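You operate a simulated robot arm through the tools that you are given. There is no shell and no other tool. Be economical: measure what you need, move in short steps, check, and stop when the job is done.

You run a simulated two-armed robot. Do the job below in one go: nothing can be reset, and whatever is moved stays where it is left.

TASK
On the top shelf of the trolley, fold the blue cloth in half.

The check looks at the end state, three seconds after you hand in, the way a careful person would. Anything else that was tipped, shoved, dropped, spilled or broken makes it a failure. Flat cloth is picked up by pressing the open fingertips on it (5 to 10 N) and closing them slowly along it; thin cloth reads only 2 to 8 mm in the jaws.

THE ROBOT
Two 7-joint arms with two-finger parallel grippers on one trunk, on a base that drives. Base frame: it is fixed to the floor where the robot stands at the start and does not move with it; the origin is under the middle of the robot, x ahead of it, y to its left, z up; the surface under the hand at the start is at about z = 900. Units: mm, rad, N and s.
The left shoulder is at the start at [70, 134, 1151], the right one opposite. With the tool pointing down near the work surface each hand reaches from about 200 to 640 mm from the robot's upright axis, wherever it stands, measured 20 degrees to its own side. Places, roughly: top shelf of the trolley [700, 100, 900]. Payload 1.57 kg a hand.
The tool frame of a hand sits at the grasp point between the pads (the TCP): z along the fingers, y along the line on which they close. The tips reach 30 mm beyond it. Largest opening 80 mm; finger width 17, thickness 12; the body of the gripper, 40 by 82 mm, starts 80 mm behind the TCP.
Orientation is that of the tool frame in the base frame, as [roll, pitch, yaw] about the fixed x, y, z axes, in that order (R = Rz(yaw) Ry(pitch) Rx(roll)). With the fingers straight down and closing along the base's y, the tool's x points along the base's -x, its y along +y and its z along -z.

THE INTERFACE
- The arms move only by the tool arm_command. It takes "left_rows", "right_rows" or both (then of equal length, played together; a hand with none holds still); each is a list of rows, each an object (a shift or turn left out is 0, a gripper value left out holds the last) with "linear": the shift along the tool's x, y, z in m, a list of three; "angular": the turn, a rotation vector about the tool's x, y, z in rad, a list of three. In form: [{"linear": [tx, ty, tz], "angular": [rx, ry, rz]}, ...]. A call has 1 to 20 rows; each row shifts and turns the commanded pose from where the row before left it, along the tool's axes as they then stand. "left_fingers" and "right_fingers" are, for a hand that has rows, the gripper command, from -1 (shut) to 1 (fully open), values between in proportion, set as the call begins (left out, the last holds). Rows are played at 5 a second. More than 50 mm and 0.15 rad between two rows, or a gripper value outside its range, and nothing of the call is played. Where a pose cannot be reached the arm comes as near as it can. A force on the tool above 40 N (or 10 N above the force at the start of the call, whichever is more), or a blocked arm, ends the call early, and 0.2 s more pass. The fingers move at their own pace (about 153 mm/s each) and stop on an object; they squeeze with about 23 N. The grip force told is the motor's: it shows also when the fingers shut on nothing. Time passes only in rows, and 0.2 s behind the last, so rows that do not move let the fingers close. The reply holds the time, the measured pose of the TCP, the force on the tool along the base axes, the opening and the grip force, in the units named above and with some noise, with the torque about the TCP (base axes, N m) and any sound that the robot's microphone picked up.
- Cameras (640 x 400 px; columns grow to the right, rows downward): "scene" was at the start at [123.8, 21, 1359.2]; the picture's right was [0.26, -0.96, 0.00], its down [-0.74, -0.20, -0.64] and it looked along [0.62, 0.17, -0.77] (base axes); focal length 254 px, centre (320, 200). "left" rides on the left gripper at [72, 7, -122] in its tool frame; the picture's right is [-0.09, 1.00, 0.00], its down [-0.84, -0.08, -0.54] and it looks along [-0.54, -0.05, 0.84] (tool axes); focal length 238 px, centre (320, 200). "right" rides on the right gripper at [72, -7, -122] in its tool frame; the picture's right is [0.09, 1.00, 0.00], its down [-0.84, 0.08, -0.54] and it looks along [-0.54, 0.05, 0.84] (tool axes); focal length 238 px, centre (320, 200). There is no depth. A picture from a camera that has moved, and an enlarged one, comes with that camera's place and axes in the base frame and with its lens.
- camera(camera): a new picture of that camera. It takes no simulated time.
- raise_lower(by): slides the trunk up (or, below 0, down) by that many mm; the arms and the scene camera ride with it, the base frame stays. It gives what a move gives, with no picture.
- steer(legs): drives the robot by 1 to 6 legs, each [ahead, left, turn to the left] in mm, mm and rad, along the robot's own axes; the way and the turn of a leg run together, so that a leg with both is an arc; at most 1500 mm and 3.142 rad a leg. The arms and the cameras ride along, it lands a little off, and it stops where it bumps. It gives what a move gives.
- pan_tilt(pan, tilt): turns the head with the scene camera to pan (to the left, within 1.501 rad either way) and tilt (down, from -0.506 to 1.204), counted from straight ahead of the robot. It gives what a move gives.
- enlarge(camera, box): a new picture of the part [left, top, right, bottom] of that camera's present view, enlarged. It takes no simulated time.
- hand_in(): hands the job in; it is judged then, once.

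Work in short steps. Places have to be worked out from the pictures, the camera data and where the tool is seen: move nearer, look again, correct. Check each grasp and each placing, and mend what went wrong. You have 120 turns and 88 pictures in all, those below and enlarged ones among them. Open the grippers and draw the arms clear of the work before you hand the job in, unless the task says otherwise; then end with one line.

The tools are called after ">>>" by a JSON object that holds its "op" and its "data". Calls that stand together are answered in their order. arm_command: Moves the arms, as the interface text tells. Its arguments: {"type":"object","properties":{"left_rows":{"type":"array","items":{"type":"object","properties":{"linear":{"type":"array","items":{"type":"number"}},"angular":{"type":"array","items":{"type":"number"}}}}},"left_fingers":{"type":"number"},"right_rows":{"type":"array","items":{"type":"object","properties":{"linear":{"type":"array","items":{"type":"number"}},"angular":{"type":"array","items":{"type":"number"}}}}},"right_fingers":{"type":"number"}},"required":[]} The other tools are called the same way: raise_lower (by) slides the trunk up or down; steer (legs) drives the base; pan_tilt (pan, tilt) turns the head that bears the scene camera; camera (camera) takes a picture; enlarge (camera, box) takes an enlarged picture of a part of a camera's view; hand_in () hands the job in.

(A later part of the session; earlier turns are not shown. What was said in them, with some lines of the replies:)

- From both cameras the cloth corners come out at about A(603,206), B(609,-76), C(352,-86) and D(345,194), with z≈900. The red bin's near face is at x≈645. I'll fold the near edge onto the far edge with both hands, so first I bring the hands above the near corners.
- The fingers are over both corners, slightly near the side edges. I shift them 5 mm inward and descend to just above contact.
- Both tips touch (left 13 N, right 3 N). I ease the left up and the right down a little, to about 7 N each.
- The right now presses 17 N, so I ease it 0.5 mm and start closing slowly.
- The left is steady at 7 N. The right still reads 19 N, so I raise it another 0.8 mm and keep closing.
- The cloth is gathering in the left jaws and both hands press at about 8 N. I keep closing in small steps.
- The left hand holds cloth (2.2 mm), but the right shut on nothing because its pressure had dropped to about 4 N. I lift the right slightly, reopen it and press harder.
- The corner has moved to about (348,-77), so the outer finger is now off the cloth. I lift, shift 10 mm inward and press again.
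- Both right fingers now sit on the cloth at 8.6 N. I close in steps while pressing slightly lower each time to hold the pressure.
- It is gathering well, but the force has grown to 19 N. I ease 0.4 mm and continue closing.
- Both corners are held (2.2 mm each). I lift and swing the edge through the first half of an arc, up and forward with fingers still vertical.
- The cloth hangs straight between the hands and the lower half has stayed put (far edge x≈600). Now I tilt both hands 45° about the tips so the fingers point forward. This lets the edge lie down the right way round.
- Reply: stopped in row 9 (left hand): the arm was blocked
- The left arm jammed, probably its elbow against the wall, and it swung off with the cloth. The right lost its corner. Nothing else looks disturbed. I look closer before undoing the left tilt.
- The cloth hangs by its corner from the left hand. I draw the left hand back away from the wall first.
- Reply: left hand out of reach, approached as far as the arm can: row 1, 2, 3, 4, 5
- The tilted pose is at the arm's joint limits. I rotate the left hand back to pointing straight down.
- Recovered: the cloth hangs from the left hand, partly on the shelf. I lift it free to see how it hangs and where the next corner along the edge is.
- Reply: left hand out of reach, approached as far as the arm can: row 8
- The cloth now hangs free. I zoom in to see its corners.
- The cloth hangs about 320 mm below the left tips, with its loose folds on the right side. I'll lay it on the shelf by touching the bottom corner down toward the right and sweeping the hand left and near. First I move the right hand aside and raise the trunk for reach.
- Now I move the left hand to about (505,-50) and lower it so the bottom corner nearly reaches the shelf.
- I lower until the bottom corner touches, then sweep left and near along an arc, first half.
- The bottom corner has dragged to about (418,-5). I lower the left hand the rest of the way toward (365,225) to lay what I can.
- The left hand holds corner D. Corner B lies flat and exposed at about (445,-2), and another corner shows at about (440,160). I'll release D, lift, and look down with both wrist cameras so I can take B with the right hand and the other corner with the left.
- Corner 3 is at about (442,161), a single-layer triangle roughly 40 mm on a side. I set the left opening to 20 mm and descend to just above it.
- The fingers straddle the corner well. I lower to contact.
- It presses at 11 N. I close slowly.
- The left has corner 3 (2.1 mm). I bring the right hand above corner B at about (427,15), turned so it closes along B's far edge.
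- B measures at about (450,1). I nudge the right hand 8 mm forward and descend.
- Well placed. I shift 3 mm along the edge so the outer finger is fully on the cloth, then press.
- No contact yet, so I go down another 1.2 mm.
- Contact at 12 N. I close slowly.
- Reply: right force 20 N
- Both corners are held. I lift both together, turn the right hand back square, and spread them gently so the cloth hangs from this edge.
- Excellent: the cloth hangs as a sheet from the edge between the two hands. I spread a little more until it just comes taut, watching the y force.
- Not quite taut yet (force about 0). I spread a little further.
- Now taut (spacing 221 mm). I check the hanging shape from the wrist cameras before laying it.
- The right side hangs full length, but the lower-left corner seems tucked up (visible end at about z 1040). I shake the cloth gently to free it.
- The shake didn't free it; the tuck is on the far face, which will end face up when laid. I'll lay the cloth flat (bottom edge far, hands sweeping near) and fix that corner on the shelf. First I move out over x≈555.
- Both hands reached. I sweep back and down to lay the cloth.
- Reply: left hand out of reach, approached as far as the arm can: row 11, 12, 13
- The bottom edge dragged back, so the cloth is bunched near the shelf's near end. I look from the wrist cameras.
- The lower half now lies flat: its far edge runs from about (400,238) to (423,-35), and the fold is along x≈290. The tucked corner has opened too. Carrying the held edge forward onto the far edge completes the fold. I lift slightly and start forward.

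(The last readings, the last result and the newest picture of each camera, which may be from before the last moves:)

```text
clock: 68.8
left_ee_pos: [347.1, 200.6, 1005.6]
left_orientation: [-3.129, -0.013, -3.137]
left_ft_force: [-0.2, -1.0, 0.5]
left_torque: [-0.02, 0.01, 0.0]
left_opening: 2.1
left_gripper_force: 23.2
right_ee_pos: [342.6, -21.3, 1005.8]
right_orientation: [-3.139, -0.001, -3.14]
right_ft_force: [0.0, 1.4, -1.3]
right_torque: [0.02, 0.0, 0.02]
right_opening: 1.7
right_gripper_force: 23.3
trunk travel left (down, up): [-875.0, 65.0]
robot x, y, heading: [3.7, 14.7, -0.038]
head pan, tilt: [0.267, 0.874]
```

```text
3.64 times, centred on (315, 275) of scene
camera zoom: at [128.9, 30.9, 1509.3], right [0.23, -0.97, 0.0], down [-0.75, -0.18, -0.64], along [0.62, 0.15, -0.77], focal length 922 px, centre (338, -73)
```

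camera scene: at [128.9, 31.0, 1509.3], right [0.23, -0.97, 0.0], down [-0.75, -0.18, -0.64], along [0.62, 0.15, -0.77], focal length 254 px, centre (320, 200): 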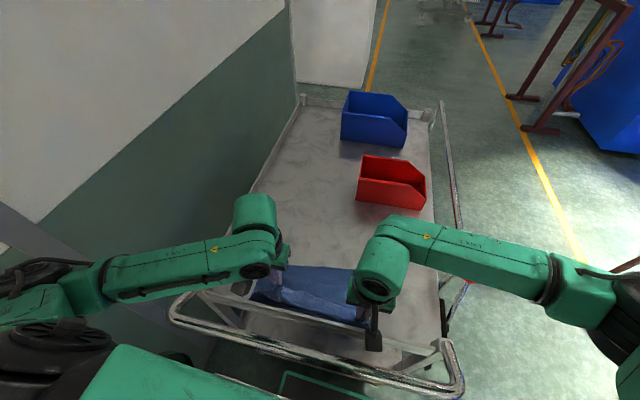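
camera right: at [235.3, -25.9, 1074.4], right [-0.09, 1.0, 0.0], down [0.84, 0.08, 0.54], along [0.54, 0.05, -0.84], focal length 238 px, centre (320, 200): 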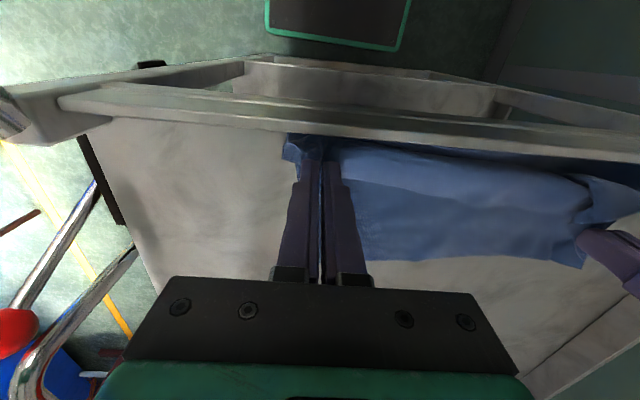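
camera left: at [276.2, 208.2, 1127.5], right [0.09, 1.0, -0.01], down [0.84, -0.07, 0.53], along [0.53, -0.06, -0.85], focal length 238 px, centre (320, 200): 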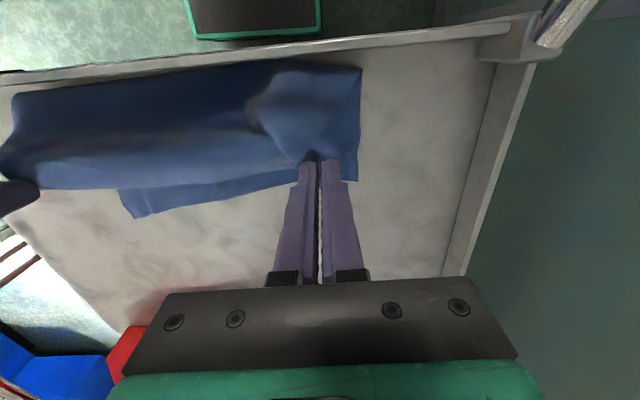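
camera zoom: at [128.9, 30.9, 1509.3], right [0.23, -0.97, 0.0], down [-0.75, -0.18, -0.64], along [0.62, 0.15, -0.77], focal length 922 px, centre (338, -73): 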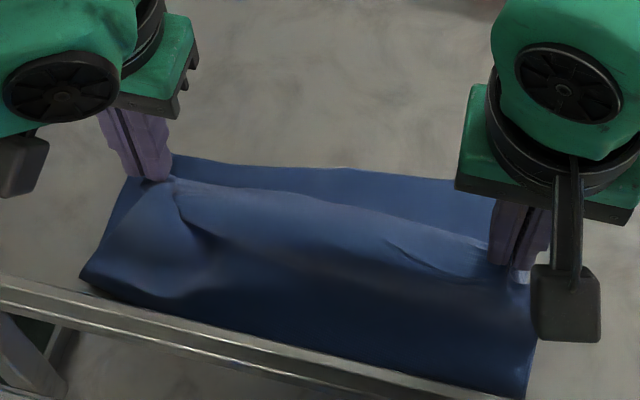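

The edge is taut and the lower half flat. I carry it forward over the far edge and lower it to just above the lower layer.

>>> {"op": "arm_command", "data": {"right_rows": [{"linear": [-0.014, 0.002, 0.002]}, {"linear": [-0.014, 0.002, 0.004]}, {"linear": [-0.013, 0.002, 0.006]}, {"linear": [-0.011, 0.002, 0.008]}, {"linear": [-0.008, 0.001, 0.011]}, {"linear": [-0.006, 0, 0.012]}, {"linear": [-0.003, 0, 0.012]}, {"linear": [-0.001, 0, 0.012]}, {}], "left_rows": [{"linear": [-0.0094, 0.0015, 0.002]}, {"linear": [-0.0094, 0.0015, 0.004]}, {"linear": [-0.0088, 0.001, 0.006]}, {"linear": [-0.0075, 0.001, 0.008]}, {"linear": [-0.0055, 0.001, 0.011]}, {"linear": [-0.004, 0, 0.012]}, {"linear": [-0.002, 0, 0.012]}, {"linear": [-0.0005, 0, 0.012]}, {}]}}

>>> {"op": "camera", "data": {"camera": "left"}}

>>> {"op": "camera", "data": {"camera": "right"}}

>>> {"op": "enlarge", "data": {"camera": "scene", "box": [230, 220, 400, 330]}}

```text
clock: 70.8
left_ee_pos: [392.6, 206.4, 938.1]
left_orientation: [-3.13, -0.011, -3.135]
left_ft_force: [0.8, -0.8, 0.0]
left_torque: [-0.01, -0.05, 0.03]
left_opening: 2.0
left_gripper_force: 23.6
right_ee_pos: [413.6, -12.8, 938.7]
right_orientation: [-3.14, 0.001, -3.141]
right_ft_force: [-0.6, 0.1, 0.4]
right_torque: [0.03, -0.02, 0.01]
right_opening: 1.8
right_gripper_force: 23.4
trunk travel left (down, up): [-875.0, 65.0]
robot x, y, heading: [4.3, 13.6, -0.034]
head pan, tilt: [0.267, 0.874]
```

```text
30 pictures are left
camera left: at [322.0, 214.2, 1059.6], right [0.09, 1.0, -0.01], down [0.84, -0.07, 0.53], along [0.53, -0.06, -0.85], focal length 238 px, centre (320, 200)
```

left: 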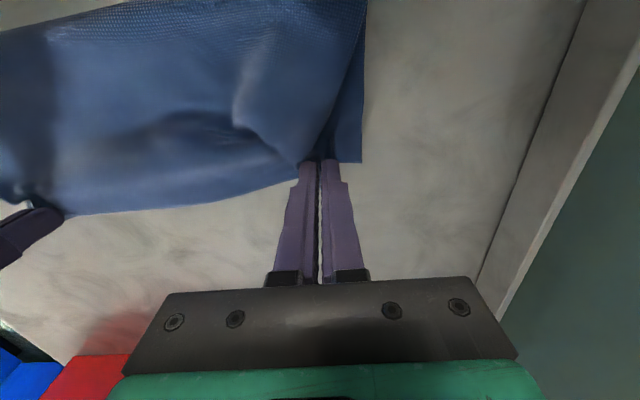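

```text
29 pictures are left
camera right: at [342.3, -17.5, 1060.6], right [-0.09, 1.0, 0.0], down [0.84, 0.08, 0.54], along [0.54, 0.05, -0.84], focal length 238 px, centre (320, 200)
```

right: 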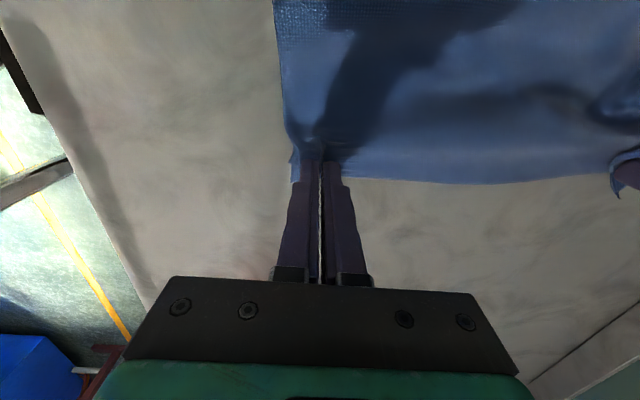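

```text
3.64 times, centred on (315, 275) of scene
camera zoom: at [128.7, 30.9, 1509.3], right [0.23, -0.97, 0.0], down [-0.75, -0.18, -0.64], along [0.62, 0.15, -0.77], focal length 922 px, centre (338, -73)
```

zoom: 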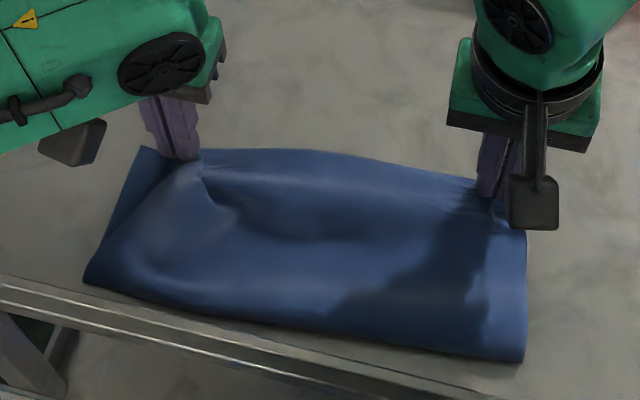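

The held edge now lies along the far edge. I lower the last few mm and open both grippers partway, which also spreads the pinched cloth, then lift straight up.

>>> {"op": "arm_command", "data": {"right_rows": [{"linear": [0, 0, 0.002]}, {"linear": [0, 0, 0.002]}, {}], "left_rows": [{"linear": [0, 0.003, 0.002]}, {"linear": [0, 0.002, 0.002]}, {}]}}

>>> {"op": "arm_command", "data": {"right_rows": [{}, {}, {}, {"linear": [0, 0, -0.015]}, {"linear": [0, 0, -0.03]}, {"linear": [0, 0, -0.04]}, {"linear": [0, -0.02, -0.04]}, {"linear": [0.02, -0.03, -0.03]}, {}], "left_rows": [{}, {}, {}, {"linear": [0, 0, -0.015]}, {"linear": [0, 0, -0.03]}, {"linear": [0, 0, -0.04]}, {"linear": [0, 0, -0.04]}, {"linear": [0, 0, -0.04]}, {}], "right_fingers": -0.4, "left_fingers": -0.4}}

>>> {"op": "camera", "data": {"camera": "left"}}

>>> {"op": "enlarge", "data": {"camera": "scene", "box": [230, 220, 400, 330]}}

>>> {"op": "camera", "data": {"camera": "right"}}

```text
clock: 71.6
left_ee_pos: [392.8, 211.5, 935.0]
left_orientation: [-3.129, -0.012, -3.135]
left_ft_force: [-0.5, -2.7, 1.2]
left_torque: [-0.12, -0.02, 0.06]
left_opening: 1.8
left_gripper_force: 23.2
right_ee_pos: [412.6, -11.6, 934.4]
right_orientation: [-3.141, -0.002, 3.141]
right_ft_force: [0.2, 2.9, 1.7]
right_torque: [0.11, 0.02, 0.02]
right_opening: 1.8
right_gripper_force: 22.5
trunk travel left (down, up): [-875.0, 65.0]
robot x, y, heading: [3.5, 15.1, -0.042]
head pan, tilt: [0.267, 0.874]
```

```text
clock: 73.6
left_ee_pos: [394.1, 214.5, 1100.5]
left_orientation: [-3.129, -0.011, -3.136]
left_ft_force: [0.7, 0.1, -1.2]
left_torque: [-0.02, 0.0, 0.01]
left_opening: 23.8
left_gripper_force: 0.1
right_ee_pos: [392.1, -62.0, 1090.2]
right_orientation: [-3.137, -0.003, -3.139]
right_ft_force: [-0.4, 0.1, -0.4]
right_torque: [0.0, 0.0, -0.02]
right_opening: 24.1
right_gripper_force: 0.2
trunk travel left (down, up): [-875.0, 65.0]
robot x, y, heading: [2.8, 14.0, -0.039]
head pan, tilt: [0.267, 0.874]
```

```text
27 pictures are left
camera left: at [324.2, 221.9, 1222.0], right [0.09, 1.0, -0.01], down [0.84, -0.07, 0.53], along [0.53, -0.06, -0.85], focal length 238 px, centre (320, 200)
```

left: 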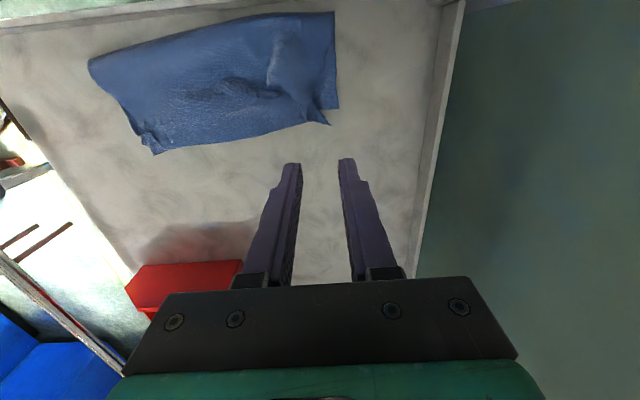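

```text
3.64 times, centred on (315, 275) of scene
camera zoom: at [129.3, 32.1, 1509.2], right [0.23, -0.97, 0.0], down [-0.75, -0.18, -0.64], along [0.62, 0.15, -0.77], focal length 922 px, centre (338, -73)
```

zoom: 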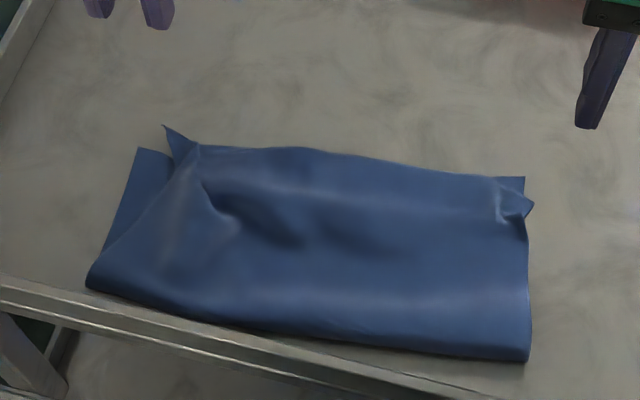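

```text
25 pictures are left
camera right: at [322.4, -66.3, 1212.3], right [-0.09, 1.0, 0.0], down [0.84, 0.08, 0.54], along [0.54, 0.05, -0.84], focal length 238 px, centre (320, 200)
```

right: 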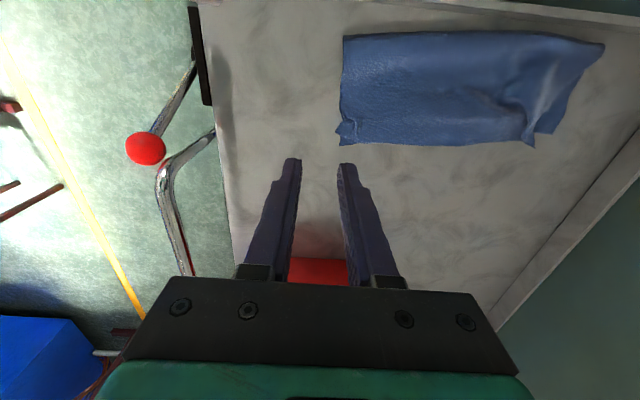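

The fold is good: the top corners sit within about 20 mm of the lower ones. The left top corner sticks out slightly beyond the far edge with a wrinkle, and the right is slightly short. I take a closer look before touching up.

>>> {"op": "enlarge", "data": {"camera": "left", "box": [70, 0, 350, 170]}}

```text
2.29 times, centred on (210, 85) of left
camera zoom: at [324.2, 221.9, 1222.0], right [0.09, 1.0, -0.01], down [0.84, -0.07, 0.53], along [0.53, -0.06, -0.85], focal length 545 px, centre (571, 463)
```

zoom: 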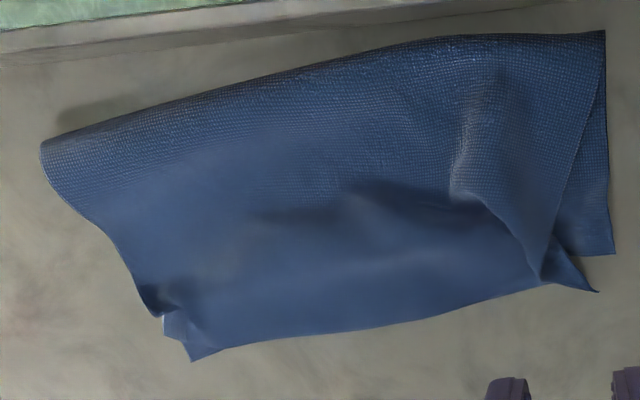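

I re-pinch the top layer at the left ridge (about (393,203)) with a light touch, to shift that corner about 15 mm nearer and 12 mm left.

>>> {"op": "arm_command", "data": {"left_rows": [{"linear": [0, -0.0115, 0.03]}, {"linear": [0, 0, 0.04]}, {"linear": [0, 0, 0.04]}, {"linear": [0, 0, 0.04]}, {"linear": [0, 0, 0.01]}, {"linear": [0, 0, 0.005]}, {}], "left_fingers": -0.3}}

>>> {"op": "camera", "data": {"camera": "left"}}

```text
clock: 75.2
left_ee_pos: [393.8, 200.7, 934.4]
left_orientation: [-3.13, -0.012, -3.136]
left_ft_force: [-0.4, -0.8, 0.2]
left_torque: [0.02, -0.02, -0.03]
left_opening: 28.0
left_gripper_force: 0.0
right_ee_pos: [392.9, -61.8, 1089.8]
right_orientation: [-3.139, -0.002, -3.142]
right_ft_force: [0.3, -0.9, -1.3]
right_torque: [0.04, 0.01, 0.0]
right_opening: 24.1
right_gripper_force: 0.1
trunk travel left (down, up): [-875.0, 65.0]
robot x, y, heading: [2.6, 15.2, -0.039]
head pan, tilt: [0.267, 0.874]
```

```text
23 pictures are left
camera left: at [322.8, 207.6, 1055.9], right [0.09, 1.0, -0.01], down [0.84, -0.07, 0.53], along [0.53, -0.06, -0.85], focal length 238 px, centre (320, 200)
```

left: 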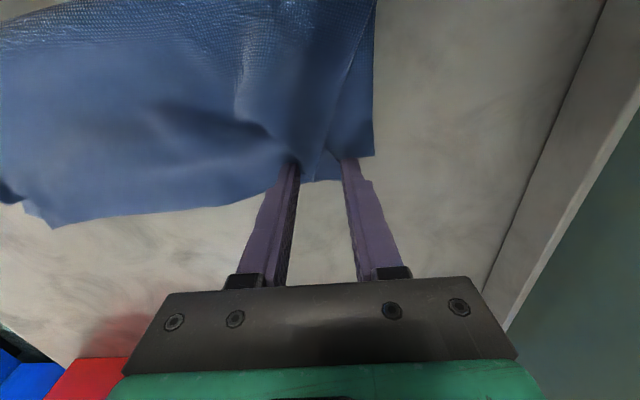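

The fingers straddle the ridge and barely touch. I close gently.

>>> {"op": "arm_command", "data": {"left_rows": [{"linear": [0, 0, 0.0008]}, {}], "left_fingers": -0.6}}

>>> {"op": "arm_command", "data": {"left_rows": [{}, {}, {}], "left_fingers": -1}}

>>> {"op": "camera", "data": {"camera": "left"}}

```text
clock: 75.8
left_ee_pos: [392.7, 200.0, 933.4]
left_orientation: [-3.129, -0.013, -3.135]
left_ft_force: [0.6, 0.0, 0.9]
left_torque: [0.01, 0.01, -0.02]
left_opening: 16.1
left_gripper_force: 0.1
right_ee_pos: [392.9, -62.6, 1090.0]
right_orientation: [-3.141, -0.002, -3.141]
right_ft_force: [-0.1, 0.2, -0.3]
right_torque: [-0.01, -0.02, 0.0]
right_opening: 24.0
right_gripper_force: 0.0
trunk travel left (down, up): [-875.0, 65.0]
robot x, y, heading: [5.1, 14.6, -0.038]
head pan, tilt: [0.267, 0.874]
```

```text
clock: 76.6
left_ee_pos: [392.6, 200.5, 933.4]
left_orientation: [-3.128, -0.014, -3.136]
left_ft_force: [-0.5, -0.2, 0.4]
left_torque: [-0.01, -0.01, 0.05]
left_opening: 2.7
left_gripper_force: 23.0
right_ee_pos: [391.9, -61.5, 1089.5]
right_orientation: [-3.139, -0.002, -3.141]
right_ft_force: [-0.3, -0.3, 0.6]
right_torque: [0.0, 0.0, 0.03]
right_opening: 23.9
right_gripper_force: 0.1
trunk travel left (down, up): [-875.0, 65.0]
robot x, y, heading: [5.3, 14.3, -0.035]
head pan, tilt: [0.267, 0.874]
```

```text
22 pictures are left
camera left: at [322.8, 207.5, 1055.2], right [0.09, 1.0, -0.01], down [0.84, -0.07, 0.53], along [0.53, -0.06, -0.85], focal length 238 px, centre (320, 200)
```

left: 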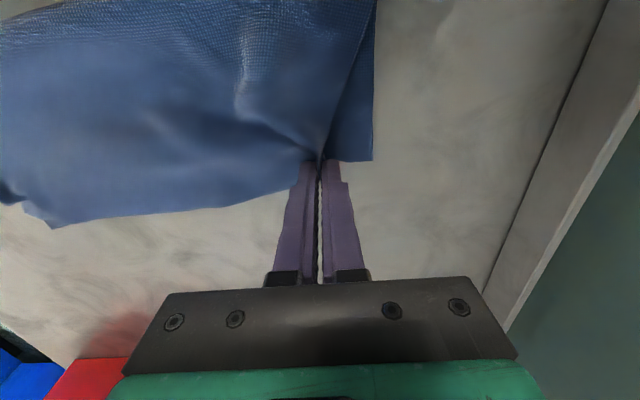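

It has the top layer (2.7 mm). I lift slightly and draw the corner left and a little nearer, then set it down.

>>> {"op": "arm_command", "data": {"left_rows": [{"linear": [0, 0, -0.006]}, {"linear": [0.003, 0.006, -0.003]}, {"linear": [0.004, 0.006, 0]}, {"linear": [0.004, 0.006, 0]}, {}]}}

>>> {"op": "camera", "data": {"camera": "left"}}

>>> {"op": "enlarge", "data": {"camera": "scene", "box": [230, 220, 400, 330]}}

```text
clock: 77.8
left_ee_pos: [380.5, 218.2, 941.6]
left_orientation: [-3.129, -0.013, -3.136]
left_ft_force: [-0.1, -0.8, 0.4]
left_torque: [0.0, -0.04, 0.02]
left_opening: 2.2
left_gripper_force: 22.4
right_ee_pos: [392.3, -61.2, 1090.0]
right_orientation: [-3.14, -0.002, 3.141]
right_ft_force: [-1.1, 0.1, 1.2]
right_torque: [0.01, -0.01, 0.01]
right_opening: 23.6
right_gripper_force: 0.1
trunk travel left (down, up): [-875.0, 65.0]
robot x, y, heading: [0.9, 15.7, -0.039]
head pan, tilt: [0.267, 0.874]
```

```text
21 pictures are left
camera left: at [311.2, 225.3, 1063.9], right [0.09, 1.0, -0.01], down [0.84, -0.07, 0.53], along [0.53, -0.06, -0.85], focal length 238 px, centre (320, 200)
```

left: 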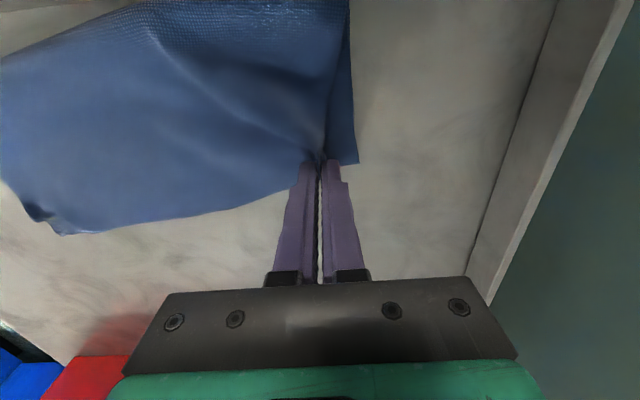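

```text
3.64 times, centred on (315, 275) of scene
camera zoom: at [129.1, 30.9, 1509.2], right [0.23, -0.97, 0.0], down [-0.75, -0.18, -0.64], along [0.62, 0.15, -0.77], focal length 922 px, centre (338, -73)
```

zoom: 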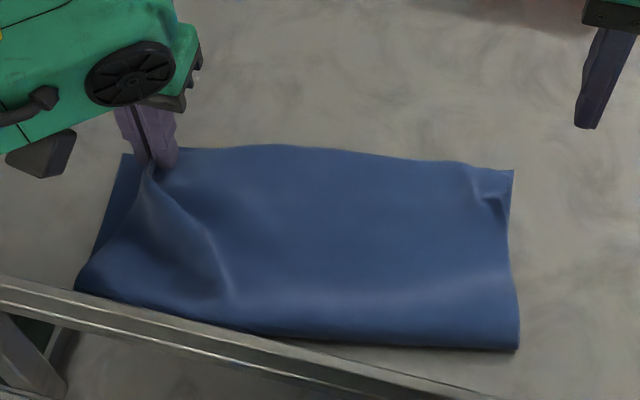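

The right end now lines up well and the left corner is closer. I set it down, release and lift away.

>>> {"op": "arm_command", "data": {"left_rows": [{"linear": [0, 0, 0.004]}, {"linear": [0, 0.001, 0.003]}, {}]}}

>>> {"op": "arm_command", "data": {"left_rows": [{}, {}, {}, {"linear": [0, 0, -0.015]}, {"linear": [0, 0, -0.03]}, {"linear": [0, 0, -0.04]}, {"linear": [0, 0, -0.04]}, {"linear": [0, 0, -0.04]}, {}], "left_fingers": -0.4}}

>>> {"op": "enlarge", "data": {"camera": "left", "box": [50, 0, 370, 200]}}

>>> {"op": "enlarge", "data": {"camera": "scene", "box": [230, 220, 400, 330]}}

```text
clock: 78.6
left_ee_pos: [382.0, 219.8, 935.2]
left_orientation: [-3.13, -0.011, -3.137]
left_ft_force: [0.1, 0.0, 0.3]
left_torque: [-0.01, 0.01, 0.01]
left_opening: 2.4
left_gripper_force: 23.2
right_ee_pos: [392.0, -63.0, 1090.6]
right_orientation: [-3.141, -0.004, -3.142]
right_ft_force: [0.6, 0.1, -0.6]
right_torque: [0.03, 0.02, 0.02]
right_opening: 23.7
right_gripper_force: 0.0
trunk travel left (down, up): [-875.0, 65.0]
robot x, y, heading: [5.0, 12.4, -0.035]
head pan, tilt: [0.267, 0.874]
```

```text
clock: 80.6
left_ee_pos: [384.1, 220.8, 1100.2]
left_orientation: [-3.129, -0.012, -3.136]
left_ft_force: [0.2, -0.6, -0.5]
left_torque: [0.01, 0.03, -0.02]
left_opening: 24.1
left_gripper_force: 0.1
right_ee_pos: [392.2, -61.0, 1088.8]
right_orientation: [-3.137, -0.001, -3.141]
right_ft_force: [0.3, 0.3, 0.1]
right_torque: [-0.02, -0.03, 0.01]
right_opening: 23.9
right_gripper_force: 0.0
trunk travel left (down, up): [-875.0, 65.0]
robot x, y, heading: [7.8, 9.6, -0.036]
head pan, tilt: [0.267, 0.874]
```

```text
2.00 times, centred on (210, 100) of left
camera zoom: at [313.5, 228.1, 1221.9], right [0.09, 1.0, -0.01], down [0.84, -0.07, 0.53], along [0.53, -0.06, -0.85], focal length 477 px, centre (540, 400)
```

zoom: 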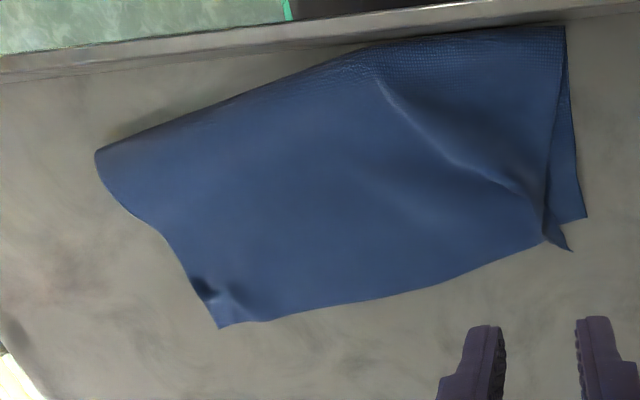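

```text
3.64 times, centred on (315, 275) of scene
camera zoom: at [128.9, 31.2, 1509.3], right [0.23, -0.97, 0.0], down [-0.75, -0.18, -0.64], along [0.62, 0.15, -0.77], focal length 922 px, centre (338, -73)
```

zoom: 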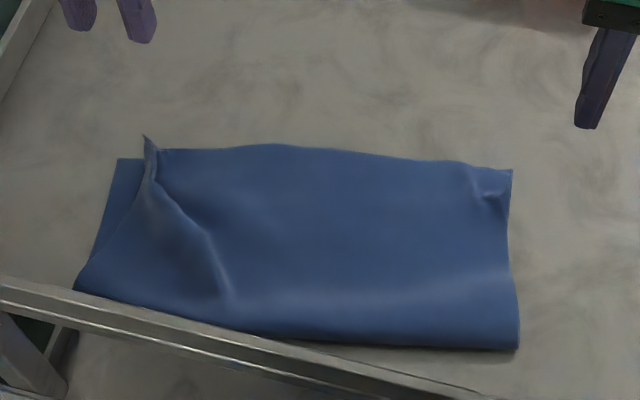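

The cloth is neatly folded in half, with the right end aligned and the left corner within about 15–20 mm. I open the grippers fully and draw both arms up and clear, then check the whole scene.

>>> {"op": "arm_command", "data": {"right_rows": [{"linear": [0, -0.03, -0.03]}, {"linear": [0, -0.03, -0.03]}, {"linear": [0, -0.03, -0.03]}, {}], "left_rows": [{"linear": [0, 0, -0.03]}, {"linear": [0, 0, -0.03]}, {"linear": [0, 0, -0.03]}, {}], "right_fingers": 1, "left_fingers": 1}}

>>> {"op": "camera", "data": {"camera": "scene"}}

```text
clock: 81.6
left_ee_pos: [383.8, 221.7, 1189.7]
left_orientation: [-3.129, -0.015, -3.136]
left_ft_force: [0.3, -0.1, 0.2]
left_torque: [-0.05, -0.01, 0.02]
left_opening: 80.0
left_gripper_force: 0.0
right_ee_pos: [393.1, -151.7, 1179.2]
right_orientation: [-3.139, -0.002, -3.142]
right_ft_force: [-0.3, 0.0, 0.1]
right_torque: [0.02, -0.05, -0.01]
right_opening: 80.1
right_gripper_force: 0.1
trunk travel left (down, up): [-875.0, 65.0]
robot x, y, heading: [6.1, 10.9, -0.036]
head pan, tilt: [0.267, 0.874]
```

```text
17 pictures are left
camera scene: at [129.4, 31.4, 1509.2], right [0.23, -0.97, 0.0], down [-0.75, -0.18, -0.64], along [0.62, 0.15, -0.77], focal length 254 px, centre (320, 200)
```

scene: 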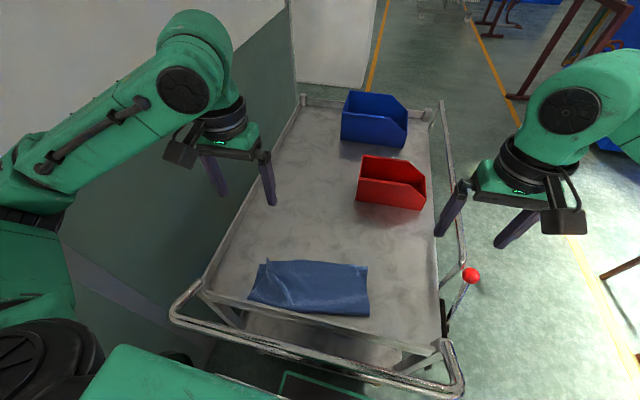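

The cloth lies folded in half, the bins are undisturbed, and both arms are clear with the grippers open. I hand in.

>>> {"op": "hand_in", "data": {}}

```text
The job is handed in.
```

The blue cloth is folded in half on the trolley's top shelf: the right end is aligned, the top-left corner is about 15–20 mm off with one wrinkle, and it lies nearer the handle than before; the left arm jammed once (probably against the wall), nudging the robot about 15 mm, but nothing else appears disturbed.
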